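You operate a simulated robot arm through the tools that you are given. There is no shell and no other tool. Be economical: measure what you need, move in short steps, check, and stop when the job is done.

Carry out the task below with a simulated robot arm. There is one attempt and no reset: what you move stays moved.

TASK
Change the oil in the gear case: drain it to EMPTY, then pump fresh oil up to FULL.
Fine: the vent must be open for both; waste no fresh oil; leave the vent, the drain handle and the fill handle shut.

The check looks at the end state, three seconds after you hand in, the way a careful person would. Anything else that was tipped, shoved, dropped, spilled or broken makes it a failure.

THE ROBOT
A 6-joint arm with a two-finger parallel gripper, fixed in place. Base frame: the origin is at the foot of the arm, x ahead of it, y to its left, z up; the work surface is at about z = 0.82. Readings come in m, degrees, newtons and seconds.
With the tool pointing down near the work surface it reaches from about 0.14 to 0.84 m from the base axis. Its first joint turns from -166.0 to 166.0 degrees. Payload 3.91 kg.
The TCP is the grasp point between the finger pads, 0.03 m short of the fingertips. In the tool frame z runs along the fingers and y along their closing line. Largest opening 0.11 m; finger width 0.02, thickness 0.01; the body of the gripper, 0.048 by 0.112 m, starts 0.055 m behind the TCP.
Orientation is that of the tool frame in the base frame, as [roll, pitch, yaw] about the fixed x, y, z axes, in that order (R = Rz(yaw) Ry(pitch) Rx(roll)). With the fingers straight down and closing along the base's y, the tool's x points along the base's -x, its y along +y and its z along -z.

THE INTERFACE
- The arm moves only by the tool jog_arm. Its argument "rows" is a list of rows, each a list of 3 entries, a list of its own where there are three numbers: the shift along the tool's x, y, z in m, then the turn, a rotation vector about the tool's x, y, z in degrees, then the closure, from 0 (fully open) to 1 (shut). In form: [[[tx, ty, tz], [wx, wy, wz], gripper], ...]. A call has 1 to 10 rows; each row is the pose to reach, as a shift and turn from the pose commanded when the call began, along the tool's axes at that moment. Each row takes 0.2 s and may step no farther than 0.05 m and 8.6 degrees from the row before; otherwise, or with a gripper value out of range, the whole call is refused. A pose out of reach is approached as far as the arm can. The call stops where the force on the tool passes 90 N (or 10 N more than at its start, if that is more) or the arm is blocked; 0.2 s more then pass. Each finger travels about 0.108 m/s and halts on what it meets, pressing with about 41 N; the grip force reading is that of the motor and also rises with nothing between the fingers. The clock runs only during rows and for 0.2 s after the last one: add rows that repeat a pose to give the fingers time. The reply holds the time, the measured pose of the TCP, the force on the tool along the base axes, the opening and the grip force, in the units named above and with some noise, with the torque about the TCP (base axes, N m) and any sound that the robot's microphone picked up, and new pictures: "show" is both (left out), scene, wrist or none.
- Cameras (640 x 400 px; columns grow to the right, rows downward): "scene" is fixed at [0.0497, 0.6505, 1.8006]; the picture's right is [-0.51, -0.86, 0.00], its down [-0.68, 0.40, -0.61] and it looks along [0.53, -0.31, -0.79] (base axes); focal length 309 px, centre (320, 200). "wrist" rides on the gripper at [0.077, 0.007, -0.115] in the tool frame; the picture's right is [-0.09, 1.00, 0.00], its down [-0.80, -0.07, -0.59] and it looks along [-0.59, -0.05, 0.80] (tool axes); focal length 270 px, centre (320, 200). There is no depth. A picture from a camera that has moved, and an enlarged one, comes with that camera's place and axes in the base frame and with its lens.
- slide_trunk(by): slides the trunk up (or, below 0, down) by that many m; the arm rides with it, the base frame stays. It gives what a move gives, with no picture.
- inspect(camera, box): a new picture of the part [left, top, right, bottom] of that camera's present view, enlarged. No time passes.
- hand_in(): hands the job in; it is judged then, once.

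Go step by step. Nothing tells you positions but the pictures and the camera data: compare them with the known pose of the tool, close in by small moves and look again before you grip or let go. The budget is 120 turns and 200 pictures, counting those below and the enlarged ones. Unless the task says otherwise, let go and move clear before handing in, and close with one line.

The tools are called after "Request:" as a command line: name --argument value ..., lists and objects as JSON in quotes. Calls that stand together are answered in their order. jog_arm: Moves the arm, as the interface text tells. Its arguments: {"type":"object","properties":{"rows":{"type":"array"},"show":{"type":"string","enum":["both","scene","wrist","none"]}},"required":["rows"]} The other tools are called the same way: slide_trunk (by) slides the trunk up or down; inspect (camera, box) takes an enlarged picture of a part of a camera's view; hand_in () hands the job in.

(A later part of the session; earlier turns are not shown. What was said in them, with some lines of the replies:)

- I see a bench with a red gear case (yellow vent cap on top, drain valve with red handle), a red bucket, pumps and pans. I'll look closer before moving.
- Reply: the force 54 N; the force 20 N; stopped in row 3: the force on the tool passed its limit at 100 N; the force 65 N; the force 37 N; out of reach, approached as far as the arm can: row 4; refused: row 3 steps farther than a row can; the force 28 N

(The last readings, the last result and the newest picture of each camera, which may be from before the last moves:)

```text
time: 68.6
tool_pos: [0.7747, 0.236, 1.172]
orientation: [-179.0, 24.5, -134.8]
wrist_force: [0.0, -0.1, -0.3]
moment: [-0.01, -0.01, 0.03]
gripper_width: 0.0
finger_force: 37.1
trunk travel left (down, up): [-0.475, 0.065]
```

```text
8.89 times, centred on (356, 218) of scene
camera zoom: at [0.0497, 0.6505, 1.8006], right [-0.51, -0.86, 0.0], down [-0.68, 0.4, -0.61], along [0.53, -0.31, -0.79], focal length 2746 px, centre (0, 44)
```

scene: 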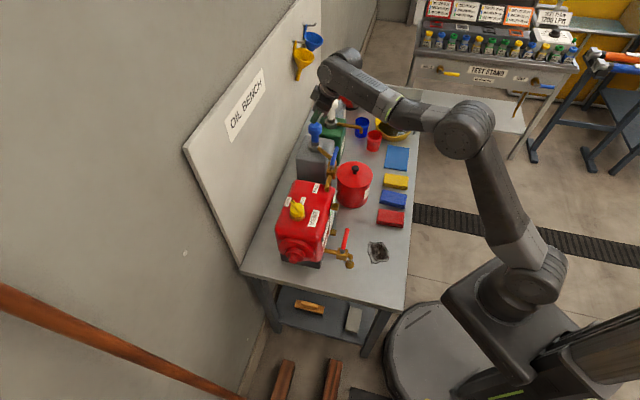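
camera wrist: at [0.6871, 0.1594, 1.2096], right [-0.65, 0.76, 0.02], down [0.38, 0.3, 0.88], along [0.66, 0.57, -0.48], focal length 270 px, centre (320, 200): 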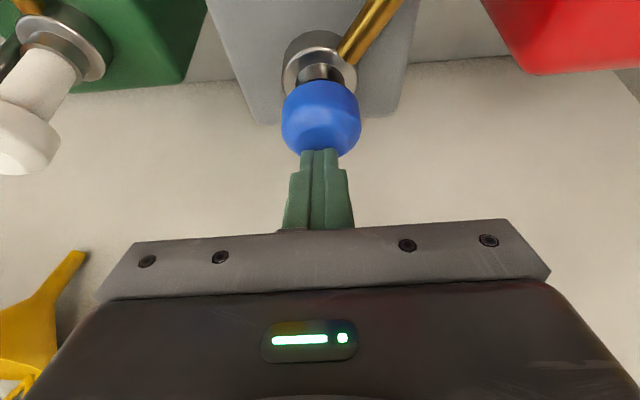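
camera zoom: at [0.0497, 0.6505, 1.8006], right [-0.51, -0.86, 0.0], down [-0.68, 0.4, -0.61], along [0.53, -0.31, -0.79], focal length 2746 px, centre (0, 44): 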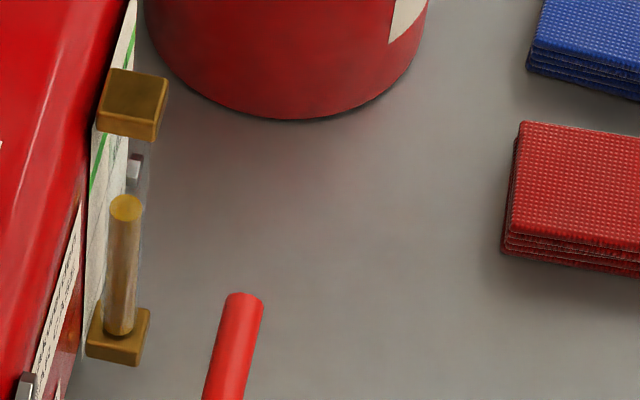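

Request:
jog_arm --rows '[[[-0.0125, 0, -0.0273], [0, 0, 0], 1], [[0.022, 0.026, -0.043], [0, 0, 0], 1], [[0.056, 0.052, -0.058], [0, 0, 0], 1], [[0.09, 0.078, -0.074], [0, 0, 0], 1], [[0.124, 0.104, -0.09], [0, 0, 0], 1], [[0.158, 0.13, -0.105], [0, 0, 0], 1], [[0.191, 0.155, -0.12], [0, 0, 0], 1], [[0.224, 0.18, -0.1355], [0, 0, 0], 1]]' --show "none"

Request:
jog_arm --rows '[[[0.011, 0, 0.04], [0, -6, 0], 1], [[0.022, 0, 0.08], [0, -12, 0], 1], [[0.034, 0, 0.12], [0, -18, 0], 1], [[0.046, 0, 0.163], [0, -24, 0], 1], [[0.057, 0, 0.2046], [0, -29.5, 0], 1]]' --show "wrist"

```text
time: 70.4
tool_pos: [0.4644, 0.1805, 1.1991]
orientation: [-178.9, 24.7, -134.8]
wrist_force: [-0.4, 0.4, 0.0]
moment: [-0.02, 0.0, 0.0]
gripper_width: 0.0
finger_force: 37.8
trunk travel left (down, up): [-0.475, 0.065]
```

```text
time: 71.6
tool_pos: [0.4913, 0.2022, 0.9876]
orientation: [-178.8, 53.8, -134.3]
wrist_force: [-0.1, 0.4, 0.2]
moment: [-0.05, -0.02, 0.01]
gripper_width: 0.0
finger_force: 37.5
trunk travel left (down, up): [-0.475, 0.065]
camera wrist: at [0.3892, 0.1104, 0.9929], right [-0.66, 0.75, 0.06], down [0.04, -0.05, 1.0], along [0.75, 0.66, 0.0], focal length 270 px, centre (320, 200)
```

wrist: 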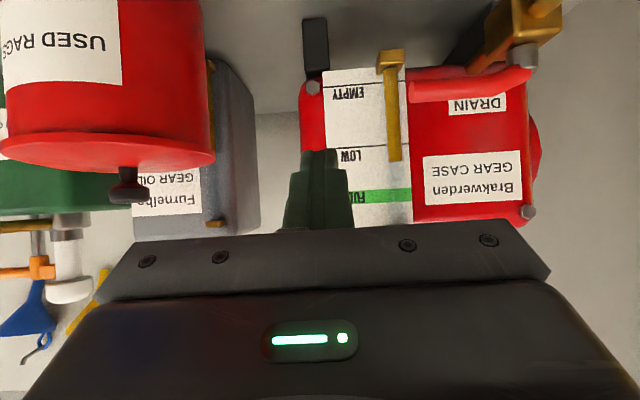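

Request:
inspect --camera "wrist" --box '[330, 40, 450, 230]'

Request:
inspect --camera "wrist" --box '[350, 150, 450, 230]'

```text
2.11 times, centred on (390, 135) of wrist
camera zoom: at [0.3892, 0.1104, 0.9929], right [-0.66, 0.75, 0.06], down [0.04, -0.05, 1.0], along [0.75, 0.66, 0.0], focal length 569 px, centre (173, 337)
```

zoom: 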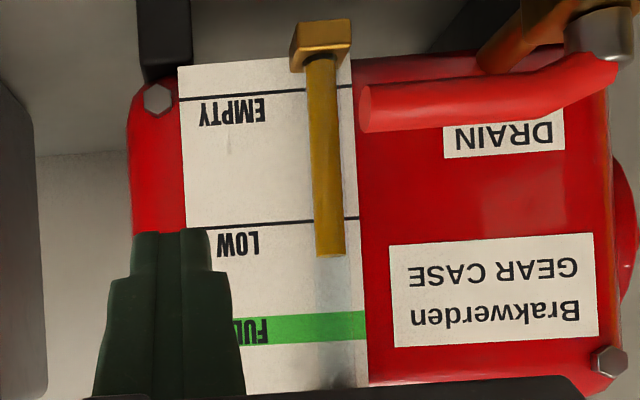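

```text
5.00 times, centred on (400, 190) of wrist
camera zoom: at [0.3892, 0.1104, 0.9929], right [-0.66, 0.75, 0.06], down [0.04, -0.05, 1.0], along [0.75, 0.66, 0.0], focal length 1351 px, centre (-80, 250)
```

zoom: 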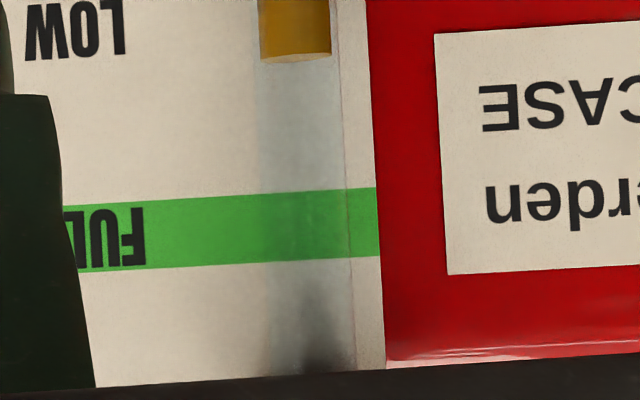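

Request:
jog_arm --rows '[[[-0.03, 0, -0.031], [0, 6, 0], 1], [[-0.06, 0, -0.061], [0, 12, 0], 1], [[-0.09, 0, -0.091], [0, 18, 0], 1], [[-0.12, 0, -0.122], [0, 24, 0], 1], [[-0.149, 0, -0.152], [0, 29.5, 0], 1]]' --show "none"

Request:
jog_arm --rows '[[[-0.033, -0.025, 0.0155], [0, 0, 0], 1], [[-0.066, -0.05, 0.031], [0, 0, 0], 1], [[-0.1, -0.076, 0.046], [0, 0, 0], 1], [[-0.134, -0.102, 0.061], [0, 0, 0], 1], [[-0.168, -0.128, 0.077], [0, 0, 0], 1], [[-0.202, -0.154, 0.0925], [0, 0, 0], 1], [[-0.2365, -0.18, 0.1082], [0, 0, 0], 1]]' --show "wrist"

```text
time: 72.8
tool_pos: [0.4624, 0.1799, 1.1991]
orientation: [-178.9, 24.5, -134.7]
wrist_force: [0.1, 0.1, -0.2]
moment: [0.0, -0.02, -0.01]
gripper_width: 0.0002
finger_force: 37.3
trunk travel left (down, up): [-0.475, 0.065]
```

```text
time: 74.4
tool_pos: [0.7749, 0.236, 1.1997]
orientation: [-179.0, 24.3, -134.8]
wrist_force: [0.2, 0.2, -0.2]
moment: [0.0, 0.02, -0.03]
gripper_width: 0.0
finger_force: 38.1
trunk travel left (down, up): [-0.475, 0.065]
camera wrist: at [0.6863, 0.159, 1.2723], right [-0.65, 0.76, 0.02], down [0.38, 0.3, 0.87], along [0.66, 0.57, -0.49], focal length 270 px, centre (320, 200)
```

wrist: 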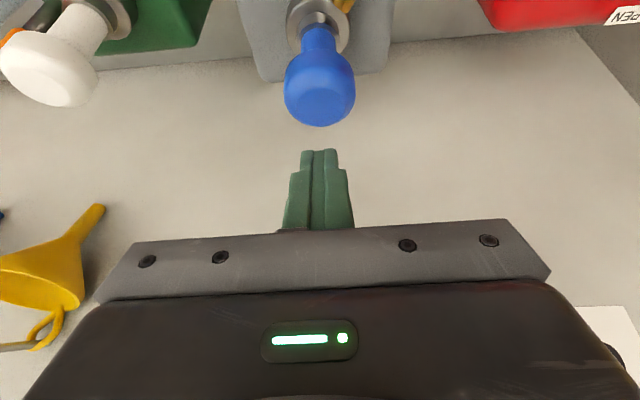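

Request:
jog_arm --rows '[[[0.0116, 0, 0.0255], [0, 0, 0], 1], [[0.0199, 0, 0.0437], [0, 0, 0], 1], [[0.0278, 0, 0.061], [0, 0, 0], 1], [[0.0278, 0, 0.061], [0, 0, 0], 1], [[0.0199, 0, 0.0437], [0, 0, 0], 1], [[0.0116, 0, 0.0255], [0, 0, 0], 1]]' --show "none"

Request:
jog_arm --rows '[[[0.0083, 0, 0.0182], [0, 0, 0], 1], [[0.0162, 0, 0.0355], [0, 0, 0], 1], [[0.0162, 0, 0.0355], [0, 0, 0], 1], [[0.0083, 0, 0.0182], [0, 0, 0], 1], [[0, 0, 0], [0, 0, 0], 1]]' --show "none"

Request:
inspect --camera "scene" --box '[340, 195, 372, 240]'

```text
time: 75.8
tool_pos: [0.7746, 0.2347, 1.1731]
orientation: [-179.0, 24.6, -134.8]
wrist_force: [-0.3, -0.1, 0.2]
moment: [0.02, 0.01, 0.0]
gripper_width: 0.0003
finger_force: 37.9
trunk travel left (down, up): [-0.475, 0.065]
```

```text
time: 77.0
tool_pos: [0.7738, 0.2341, 1.1732]
orientation: [-178.9, 24.4, -134.7]
wrist_force: [-0.3, 0.4, 0.8]
moment: [0.04, 0.03, 0.03]
gripper_width: 0.0002
finger_force: 37.7
trunk travel left (down, up): [-0.475, 0.065]
```

```text
8.89 times, centred on (356, 218) of scene
camera zoom: at [0.0497, 0.6505, 1.8006], right [-0.51, -0.86, 0.0], down [-0.68, 0.4, -0.61], along [0.53, -0.31, -0.79], focal length 2746 px, centre (0, 44)
```

zoom: 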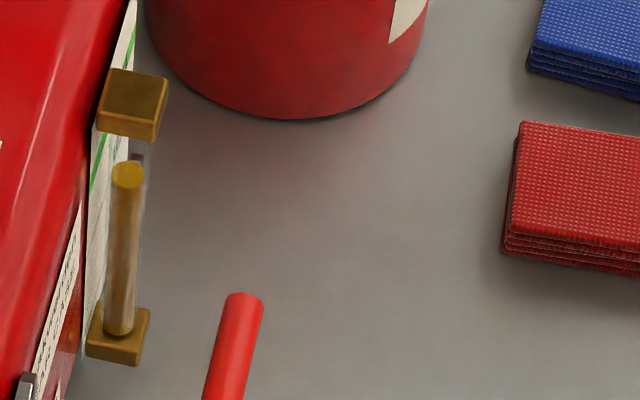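

Request:
jog_arm --rows '[[[0.0083, 0, 0.0182], [0, 0, 0], 1], [[0.0141, 0, 0.0309], [0, 0, 0], 1], [[0.0141, 0, 0.0309], [0, 0, 0], 1], [[0.0083, 0, 0.0182], [0, 0, 0], 1], [[0, 0, 0], [0, 0, 0], 1]]' --show "none"

Request:
inspect --camera "scene" --box '[340, 195, 372, 240]'

```text
time: 78.2
tool_pos: [0.7737, 0.2342, 1.173]
orientation: [-179.0, 24.6, -134.8]
wrist_force: [-0.5, 0.3, -0.2]
moment: [0.0, 0.01, 0.02]
gripper_width: 0.0002
finger_force: 38.2
trunk travel left (down, up): [-0.475, 0.065]
```

```text
8.89 times, centred on (356, 218) of scene
camera zoom: at [0.0497, 0.6505, 1.8006], right [-0.51, -0.86, 0.0], down [-0.68, 0.4, -0.61], along [0.53, -0.31, -0.79], focal length 2746 px, centre (0, 44)
```

zoom: 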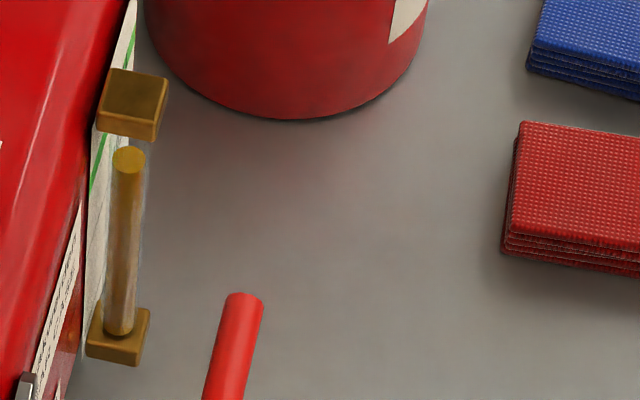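

Request:
jog_arm --rows '[[[-0.0125, 0, -0.0273], [0, 0, 0], 1], [[0.022, 0.026, -0.043], [0, 0, 0], 1], [[0.056, 0.052, -0.058], [0, 0, 0], 1], [[0.09, 0.078, -0.074], [0, 0, 0], 1], [[0.124, 0.104, -0.09], [0, 0, 0], 1], [[0.158, 0.13, -0.105], [0, 0, 0], 1], [[0.191, 0.155, -0.12], [0, 0, 0], 1], [[0.224, 0.18, -0.1355], [0, 0, 0], 1]]' --show "none"

Request:
jog_arm --rows '[[[0.011, 0, 0.04], [0, -6, 0], 1], [[0.022, 0, 0.08], [0, -12, 0], 1], [[0.034, 0, 0.12], [0, -18, 0], 1], [[0.046, 0, 0.163], [0, -24, 0], 1], [[0.057, 0, 0.2046], [0, -29.5, 0], 1]]' --show "none"

Request:
inspect --camera "wrist" --box '[350, 150, 450, 230]'

```text
time: 80.0
tool_pos: [0.4613, 0.1789, 1.201]
orientation: [-179.0, 24.6, -134.8]
wrist_force: [-0.4, 0.0, -0.4]
moment: [-0.02, -0.03, 0.02]
gripper_width: 0.0
finger_force: 37.6
trunk travel left (down, up): [-0.475, 0.065]
```

```text
time: 81.2
tool_pos: [0.4894, 0.2008, 0.9908]
orientation: [-178.8, 53.9, -134.4]
wrist_force: [-0.2, 0.1, -0.6]
moment: [-0.03, 0.04, 0.0]
gripper_width: 0.0001
finger_force: 37.6
trunk travel left (down, up): [-0.475, 0.065]
```

```text
5.00 times, centred on (400, 190) of wrist
camera zoom: at [0.3867, 0.109, 0.9953], right [-0.66, 0.75, 0.06], down [0.04, -0.05, 1.0], along [0.75, 0.66, 0.0], focal length 1351 px, centre (-80, 250)
```

zoom: 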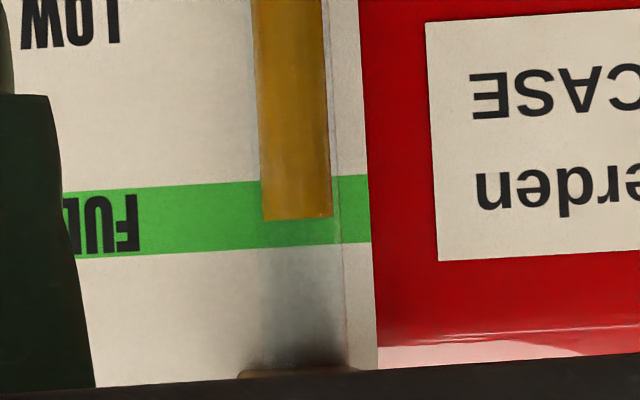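

Request:
jog_arm --rows '[[[-0.03, 0, -0.031], [0, 6, 0], 1], [[-0.06, 0, -0.061], [0, 12, 0], 1], [[-0.09, 0, -0.091], [0, 18, 0], 1], [[-0.12, 0, -0.122], [0, 24, 0], 1], [[-0.149, 0, -0.152], [0, 29.5, 0], 1]]' --show "none"

Request:
jog_arm --rows '[[[-0.032, -0.017, 0.0145], [0, 0, 0], 1], [[-0.064, -0.034, 0.029], [0, 0, 0], 1], [[-0.096, -0.051, 0.0435], [0, 0, 0], 1], [[-0.128, -0.068, 0.058], [0, 0, 0], 1], [[-0.16, -0.085, 0.0725], [0, 0, 0], 1], [[-0.189, -0.1, 0.0865], [0, 0, 0], 1]]' --show "wrist"

Request:
inspect --camera "scene" --box '[290, 120, 386, 180]'

```text
time: 82.4
tool_pos: [0.4606, 0.1773, 1.2018]
orientation: [-179.1, 24.5, -134.8]
wrist_force: [-0.2, 0.0, 0.9]
moment: [-0.02, -0.04, 0.02]
gripper_width: 0.0002
finger_force: 37.9
trunk travel left (down, up): [-0.475, 0.065]
```

```text
time: 83.8
tool_pos: [0.679, 0.2545, 1.2018]
orientation: [-179.0, 24.5, -134.8]
wrist_force: [0.5, -0.2, -1.0]
moment: [-0.01, 0.01, 0.03]
gripper_width: 0.0004
finger_force: 37.6
trunk travel left (down, up): [-0.475, 0.065]
camera wrist: at [0.592, 0.1775, 1.2735], right [-0.65, 0.76, 0.02], down [0.38, 0.3, 0.87], along [0.66, 0.57, -0.49], focal length 270 px, centre (320, 200)
```

wrist: 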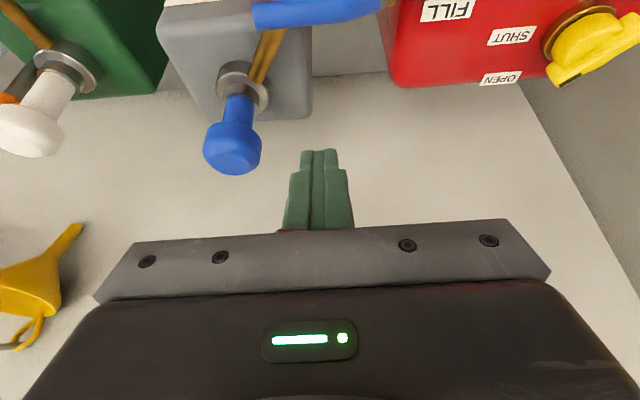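

```text
6.67 times, centred on (338, 150) of scene
camera zoom: at [0.0497, 0.6505, 1.8006], right [-0.51, -0.86, 0.0], down [-0.68, 0.4, -0.61], along [0.53, -0.31, -0.79], focal length 2059 px, centre (200, 533)
```

zoom: 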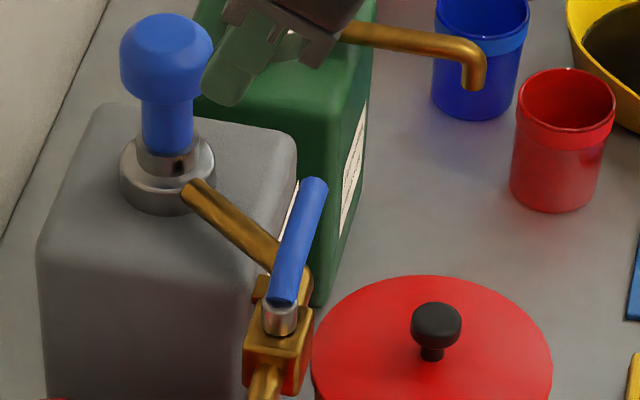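

Request:
jog_arm --rows '[[[0.0146, 0, 0.0318], [0, 0, 0], 1], [[0.0291, 0, 0.0636], [0, 0, 0], 1], [[0.0437, 0, 0.0954], [0, 0, 0], 1]]' --show "wrist"

Request:
inspect --camera "scene" --box '[290, 120, 386, 180]'

```text
time: 84.6
tool_pos: [0.6793, 0.2522, 1.0962]
orientation: [-179.0, 24.5, -134.9]
wrist_force: [-0.1, 0.1, 0.0]
moment: [0.02, -0.03, 0.0]
gripper_width: 0.0
finger_force: 37.6
trunk travel left (down, up): [-0.475, 0.065]
camera wrist: at [0.5913, 0.175, 1.1687], right [-0.64, 0.76, 0.02], down [0.38, 0.3, 0.87], along [0.66, 0.57, -0.48], focal length 270 px, centre (320, 200)
```

wrist: 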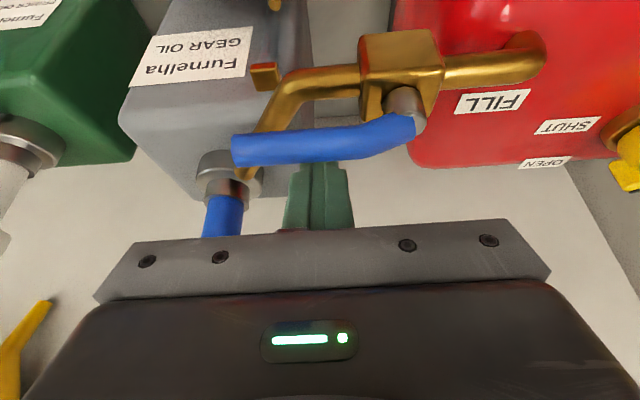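

```text
6.67 times, centred on (338, 150) of scene
camera zoom: at [0.0497, 0.6505, 1.8006], right [-0.51, -0.86, 0.0], down [-0.68, 0.4, -0.61], along [0.53, -0.31, -0.79], focal length 2059 px, centre (200, 533)
```

zoom: 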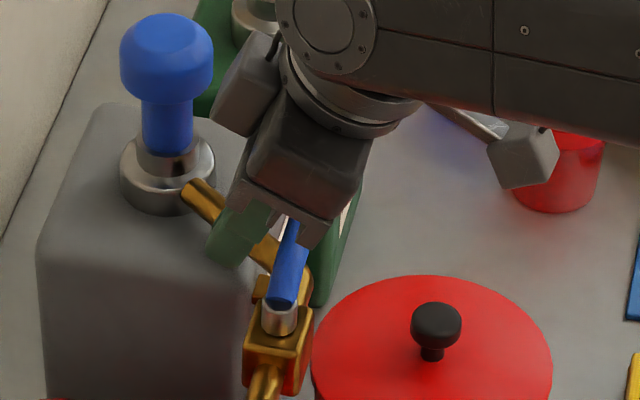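

Request:
jog_arm --rows '[[[0.01, 0, -0.0046], [0, 0, 0], 1], [[0.02, -0.0055, -0.0091], [0, 0, 0], 1], [[0.0314, -0.0079, -0.0143], [0, 0, 0], 1], [[0.0434, -0.0065, -0.0198], [0, 0, 0], 1], [[0.0541, -0.001, -0.0247], [0, 0, 0], 1], [[0.0642, 0.0074, -0.0293], [0, 0, 0], 1], [[0.0728, 0.019, -0.0332], [0, 0, 0], 1], [[0.0737, 0.0225, -0.0336], [0, 0, 0], 1]]' --show "wrist"

Request:
inspect --camera "scene" --box '[290, 140, 386, 200]'

```text
time: 86.4
tool_pos: [0.609, 0.2103, 1.0972]
orientation: [-178.8, 24.8, -134.9]
wrist_force: [13.3, -3.8, 5.9]
moment: [-0.03, 0.01, 0.03]
gripper_width: 0.0
finger_force: 37.8
trunk travel left (down, up): [-0.475, 0.065]
camera wrist: at [0.5199, 0.1327, 1.1695], right [-0.64, 0.77, 0.02], down [0.38, 0.3, 0.88], along [0.67, 0.57, -0.48], focal length 270 px, centre (320, 200)
```

wrist: 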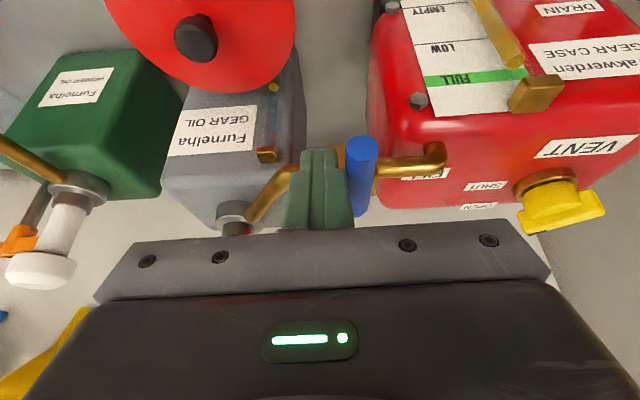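

```text
6.67 times, centred on (338, 170) of scene
camera zoom: at [0.0497, 0.6505, 1.8006], right [-0.51, -0.86, 0.0], down [-0.68, 0.4, -0.61], along [0.53, -0.31, -0.79], focal length 2059 px, centre (200, 400)
```

zoom: 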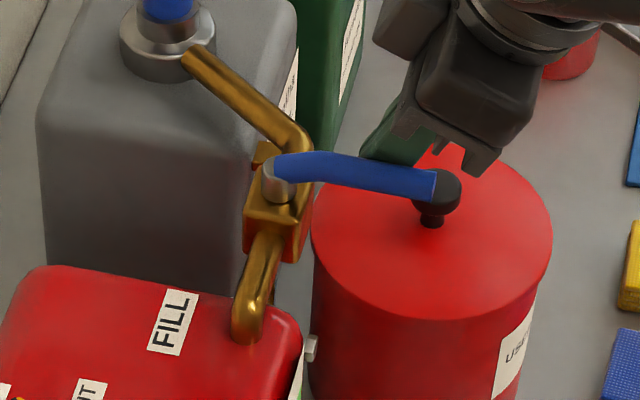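

Request:
jog_arm --rows '[[[0, -0.02, 0], [0, 0, 0], 1], [[-0.0135, -0.02, -0.03], [0, 0, 0], 1], [[-0.0275, -0.02, -0.06], [0, 0, 0], 1], [[-0.0415, -0.02, -0.091], [0, 0, 0], 1]]' --show "none"

Request:
jog_arm --rows '[[[-0.017, 0.037, 0.008], [0, 4, 0], 1], [[-0.035, 0.074, 0.016], [0, 8, 0], 0.8], [[-0.052, 0.112, 0.024], [0, 12, 0], 0.5], [[-0.07, 0.149, 0.032], [0, 16, 0], 0.4], [[-0.087, 0.187, 0.04], [0, 20, 0], 0.3], [[-0.1046, 0.224, 0.0477], [0, 24.5, 0], 0.3]]' --show "none"

Request:
jog_arm --rows '[[[0, 0, 0], [0, 0, 8.5], 0.3], [[0, 0, 0], [0, 0, 17], 0.3], [[0, 0, 0], [0, 0, 25.5], 0.3], [[0, 0, 0], [0, 0, 34], 0.4]]'

Request:
inspect --camera "scene" --box '[270, 140, 386, 220]'

```text
time: 87.4
tool_pos: [0.6174, 0.1988, 1.198]
orientation: [-178.9, 24.7, -134.8]
wrist_force: [-0.3, -0.2, 0.6]
moment: [-0.02, 0.0, -0.01]
gripper_width: 0.0
finger_force: 37.3
trunk travel left (down, up): [-0.475, 0.065]
```

```text
time: 88.8
tool_pos: [0.5438, 0.4396, 1.1926]
orientation: [-179.0, -0.1, -135.3]
wrist_force: [0.4, -0.8, -0.8]
moment: [-0.01, -0.01, 0.0]
gripper_width: 0.0769
finger_force: 0.0
trunk travel left (down, up): [-0.475, 0.065]
```

```text
time: 89.8
tool_pos: [0.5434, 0.4394, 1.1934]
orientation: [-179.3, 0.6, -169.4]
wrist_force: [0.5, 0.8, 0.9]
moment: [0.0, 0.0, 0.02]
gripper_width: 0.0659
finger_force: 0.0
trunk travel left (down, up): [-0.475, 0.065]
camera wrist: at [0.4657, 0.4326, 1.3077], right [-0.1, 1.0, -0.01], down [0.79, 0.09, 0.6], along [0.6, 0.05, -0.8], focal length 270 px, centre (320, 200)
```

scene: 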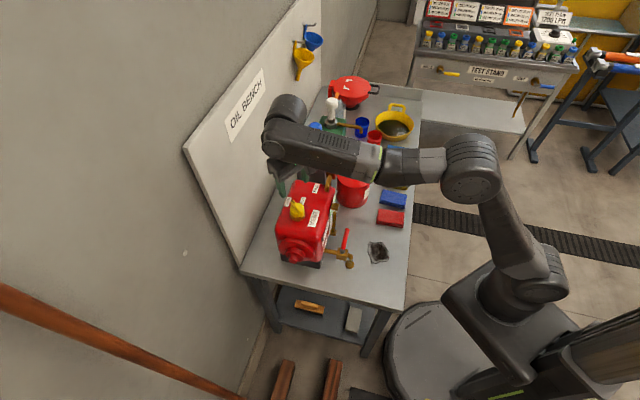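
wrist: 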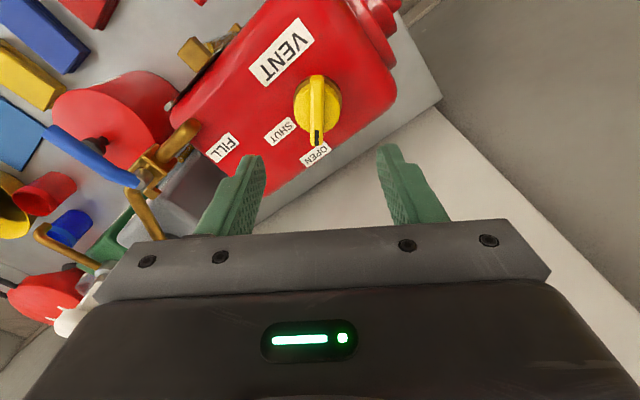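

```text
5.00 times, centred on (328, 180) of scene
camera zoom: at [0.0497, 0.6505, 1.8006], right [-0.51, -0.86, 0.0], down [-0.68, 0.4, -0.61], along [0.53, -0.31, -0.79], focal length 1544 px, centre (280, 300)
```

zoom: 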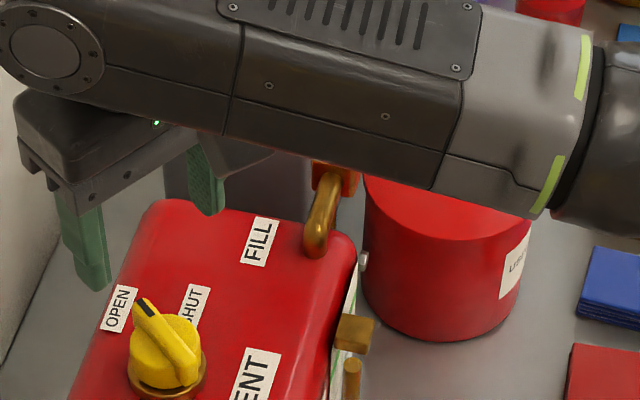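

Request:
jog_arm --rows '[[[0, -0.005, 0.035], [0, 0, 0], 0.4], [[0, -0.005, 0.07], [0, 0, 0], 0.4], [[0, -0.005, 0.09], [0, 0, 0], 0.4], [[0, -0.005, 0.104], [0, 0, 0], 0.4], [[0, -0.005, 0.104], [0, 0, 0], 0.7], [[0, -0.005, 0.104], [0, 0, 0], 1], [[0, -0.005, 0.104], [0, 0, 0], 1]]' --show "wrist"

```text
time: 91.4
tool_pos: [0.5442, 0.4337, 1.0891]
orientation: [-179.3, 0.6, -169.3]
wrist_force: [0.0, 11.7, -0.1]
moment: [1.05, -0.82, 0.04]
gripper_width: 0.0404
finger_force: 44.9
trunk travel left (down, up): [-0.475, 0.065]
camera wrist: at [0.4671, 0.4283, 1.2029], right [-0.1, 0.99, -0.01], down [0.79, 0.09, 0.6], along [0.6, 0.05, -0.8], focal length 270 px, centre (320, 200)
```

wrist: 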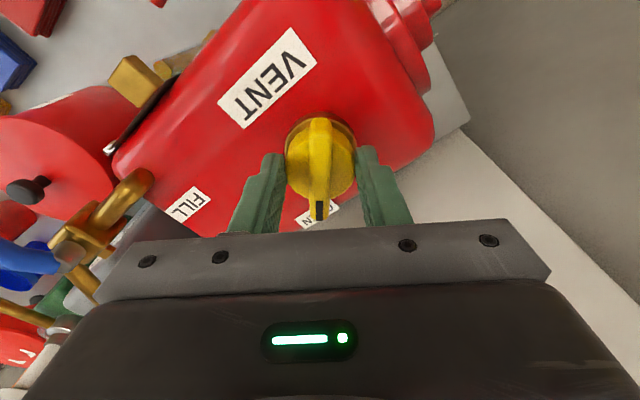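

Gripped the vent knob; turning it back to SHUT (clockwise) until the stop.

Request:
jog_arm --rows '[[[0, 0, 0], [0, 0, 8], 1], [[0, 0, 0], [0, 0, 16], 1], [[0, 0, 0], [0, 0, 24], 1], [[0, 0, 0], [0, 0, 32], 1], [[0, 0, 0], [0, 0, 40], 1], [[0, 0, 0], [0, 0, 48], 1], [[0, 0, 0], [0, 0, 53], 1], [[0, 0, 0], [0, 0, 57], 1]]' --show "wrist"

Request:
inspect --camera "wrist" --box '[260, 90, 380, 230]'

```text
time: 93.2
tool_pos: [0.5461, 0.4351, 1.0897]
orientation: [179.7, 1.2, 133.6]
wrist_force: [10.1, 31.8, 8.7]
moment: [0.7, -0.41, 0.94]
gripper_width: 0.0405
finger_force: 45.0
trunk travel left (down, up): [-0.475, 0.065]
camera wrist: at [0.4971, 0.4982, 1.2022], right [0.78, 0.62, 0.01], down [0.49, -0.62, 0.61], along [0.38, -0.47, -0.79], focal length 270 px, centre (320, 200)
```

wrist: 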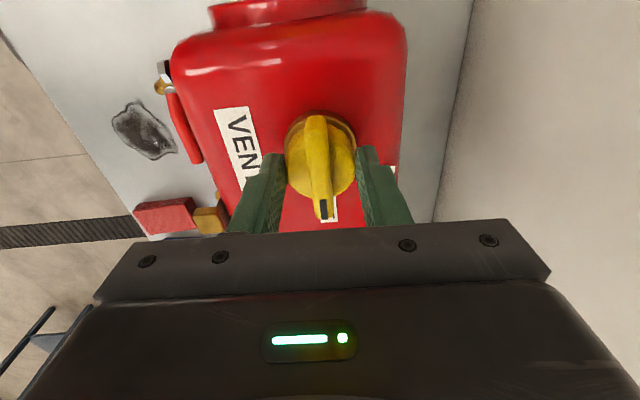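

```text
2.86 times, centred on (320, 160) of wrist
camera zoom: at [0.4971, 0.4982, 1.2022], right [0.78, 0.62, 0.01], down [0.49, -0.62, 0.61], along [0.38, -0.47, -0.79], focal length 772 px, centre (320, 314)
```

zoom: 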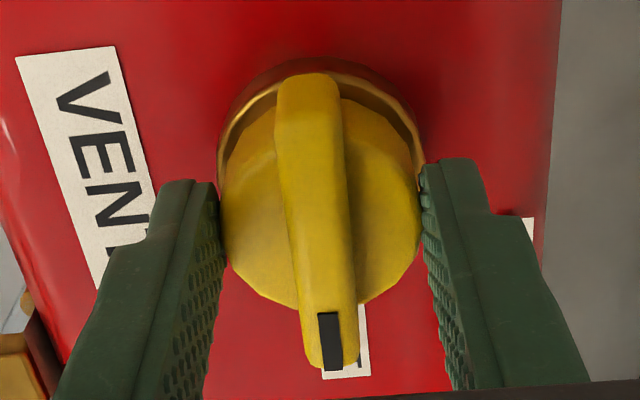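

Request:
jog_arm --rows '[[[0, 0, 0], [0, 0, 0], 0.5], [[0, 0, 0], [0, 0, 0], 0.3], [[0, 0, -0.03], [0, 0, 0], 0.3], [[0, 0, -0.07], [0, 0, 0], 0.3], [[0, 0, -0.11], [0, 0, 0], 0.3], [[0.03, 0, -0.15], [0, 0, 0], 0.3], [[0.06, 0, -0.19], [0, 0, 0], 0.3]]'

Request:
inspect --camera "scene" --box '[270, 180, 380, 270]'

Request:
inspect --camera "wrist" --box '[180, 20, 420, 230]'

```text
time: 94.8
tool_pos: [0.5, 0.4764, 1.2786]
orientation: [179.7, 1.0, 133.8]
wrist_force: [0.4, 0.0, 0.1]
moment: [0.0, 0.02, 0.01]
gripper_width: 0.077
finger_force: 0.0
trunk travel left (down, up): [-0.475, 0.065]
camera wrist: at [0.4509, 0.5379, 1.3924], right [0.78, 0.63, 0.01], down [0.49, -0.62, 0.61], along [0.38, -0.47, -0.79], focal length 270 px, centre (320, 200)
```

scene: 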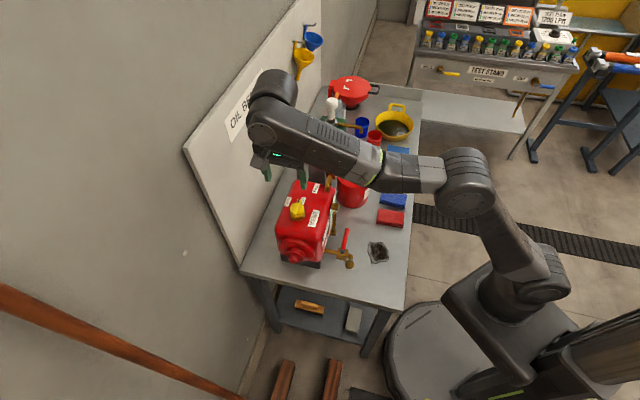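
wrist: 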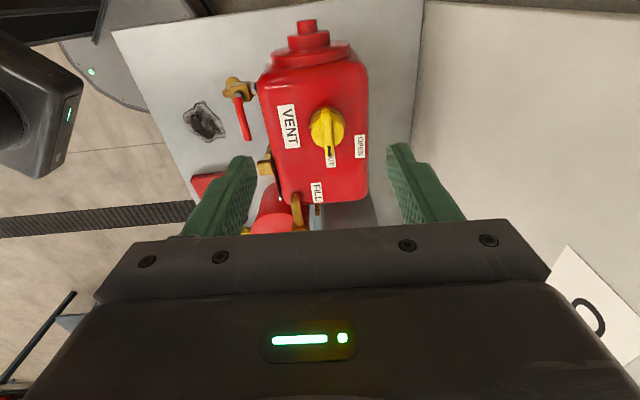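

```text
4.44 times, centred on (325, 225) of scene
camera zoom: at [0.0497, 0.6505, 1.8006], right [-0.51, -0.86, 0.0], down [-0.68, 0.4, -0.61], along [0.53, -0.31, -0.79], focal length 1373 px, centre (298, 89)
```

zoom: 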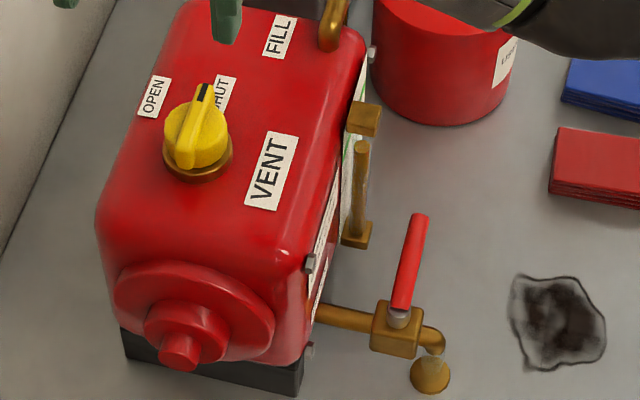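

```text
1.90 times, centred on (300, 125) of wrist
camera zoom: at [0.4509, 0.5379, 1.3924], right [0.78, 0.63, 0.01], down [0.49, -0.62, 0.61], along [0.38, -0.47, -0.79], focal length 515 px, centre (358, 343)
```

zoom: 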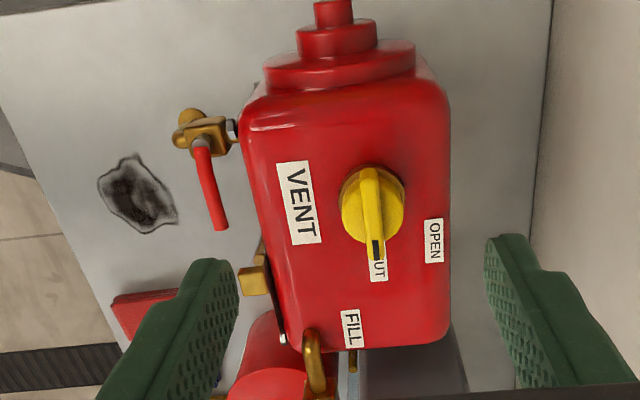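

Vent is back at SHUT, both handles are against their shut stops, the level sits mid-FULL band, and the arm is clear. Handing in.

Request:
hand_in

```text
The job is handed in.
```

The gear case was drained to EMPTY and refilled with fresh gear oil to the middle of the FULL band; the vent, drain handle and fill handle are all shut, and I saw no oil spilled.
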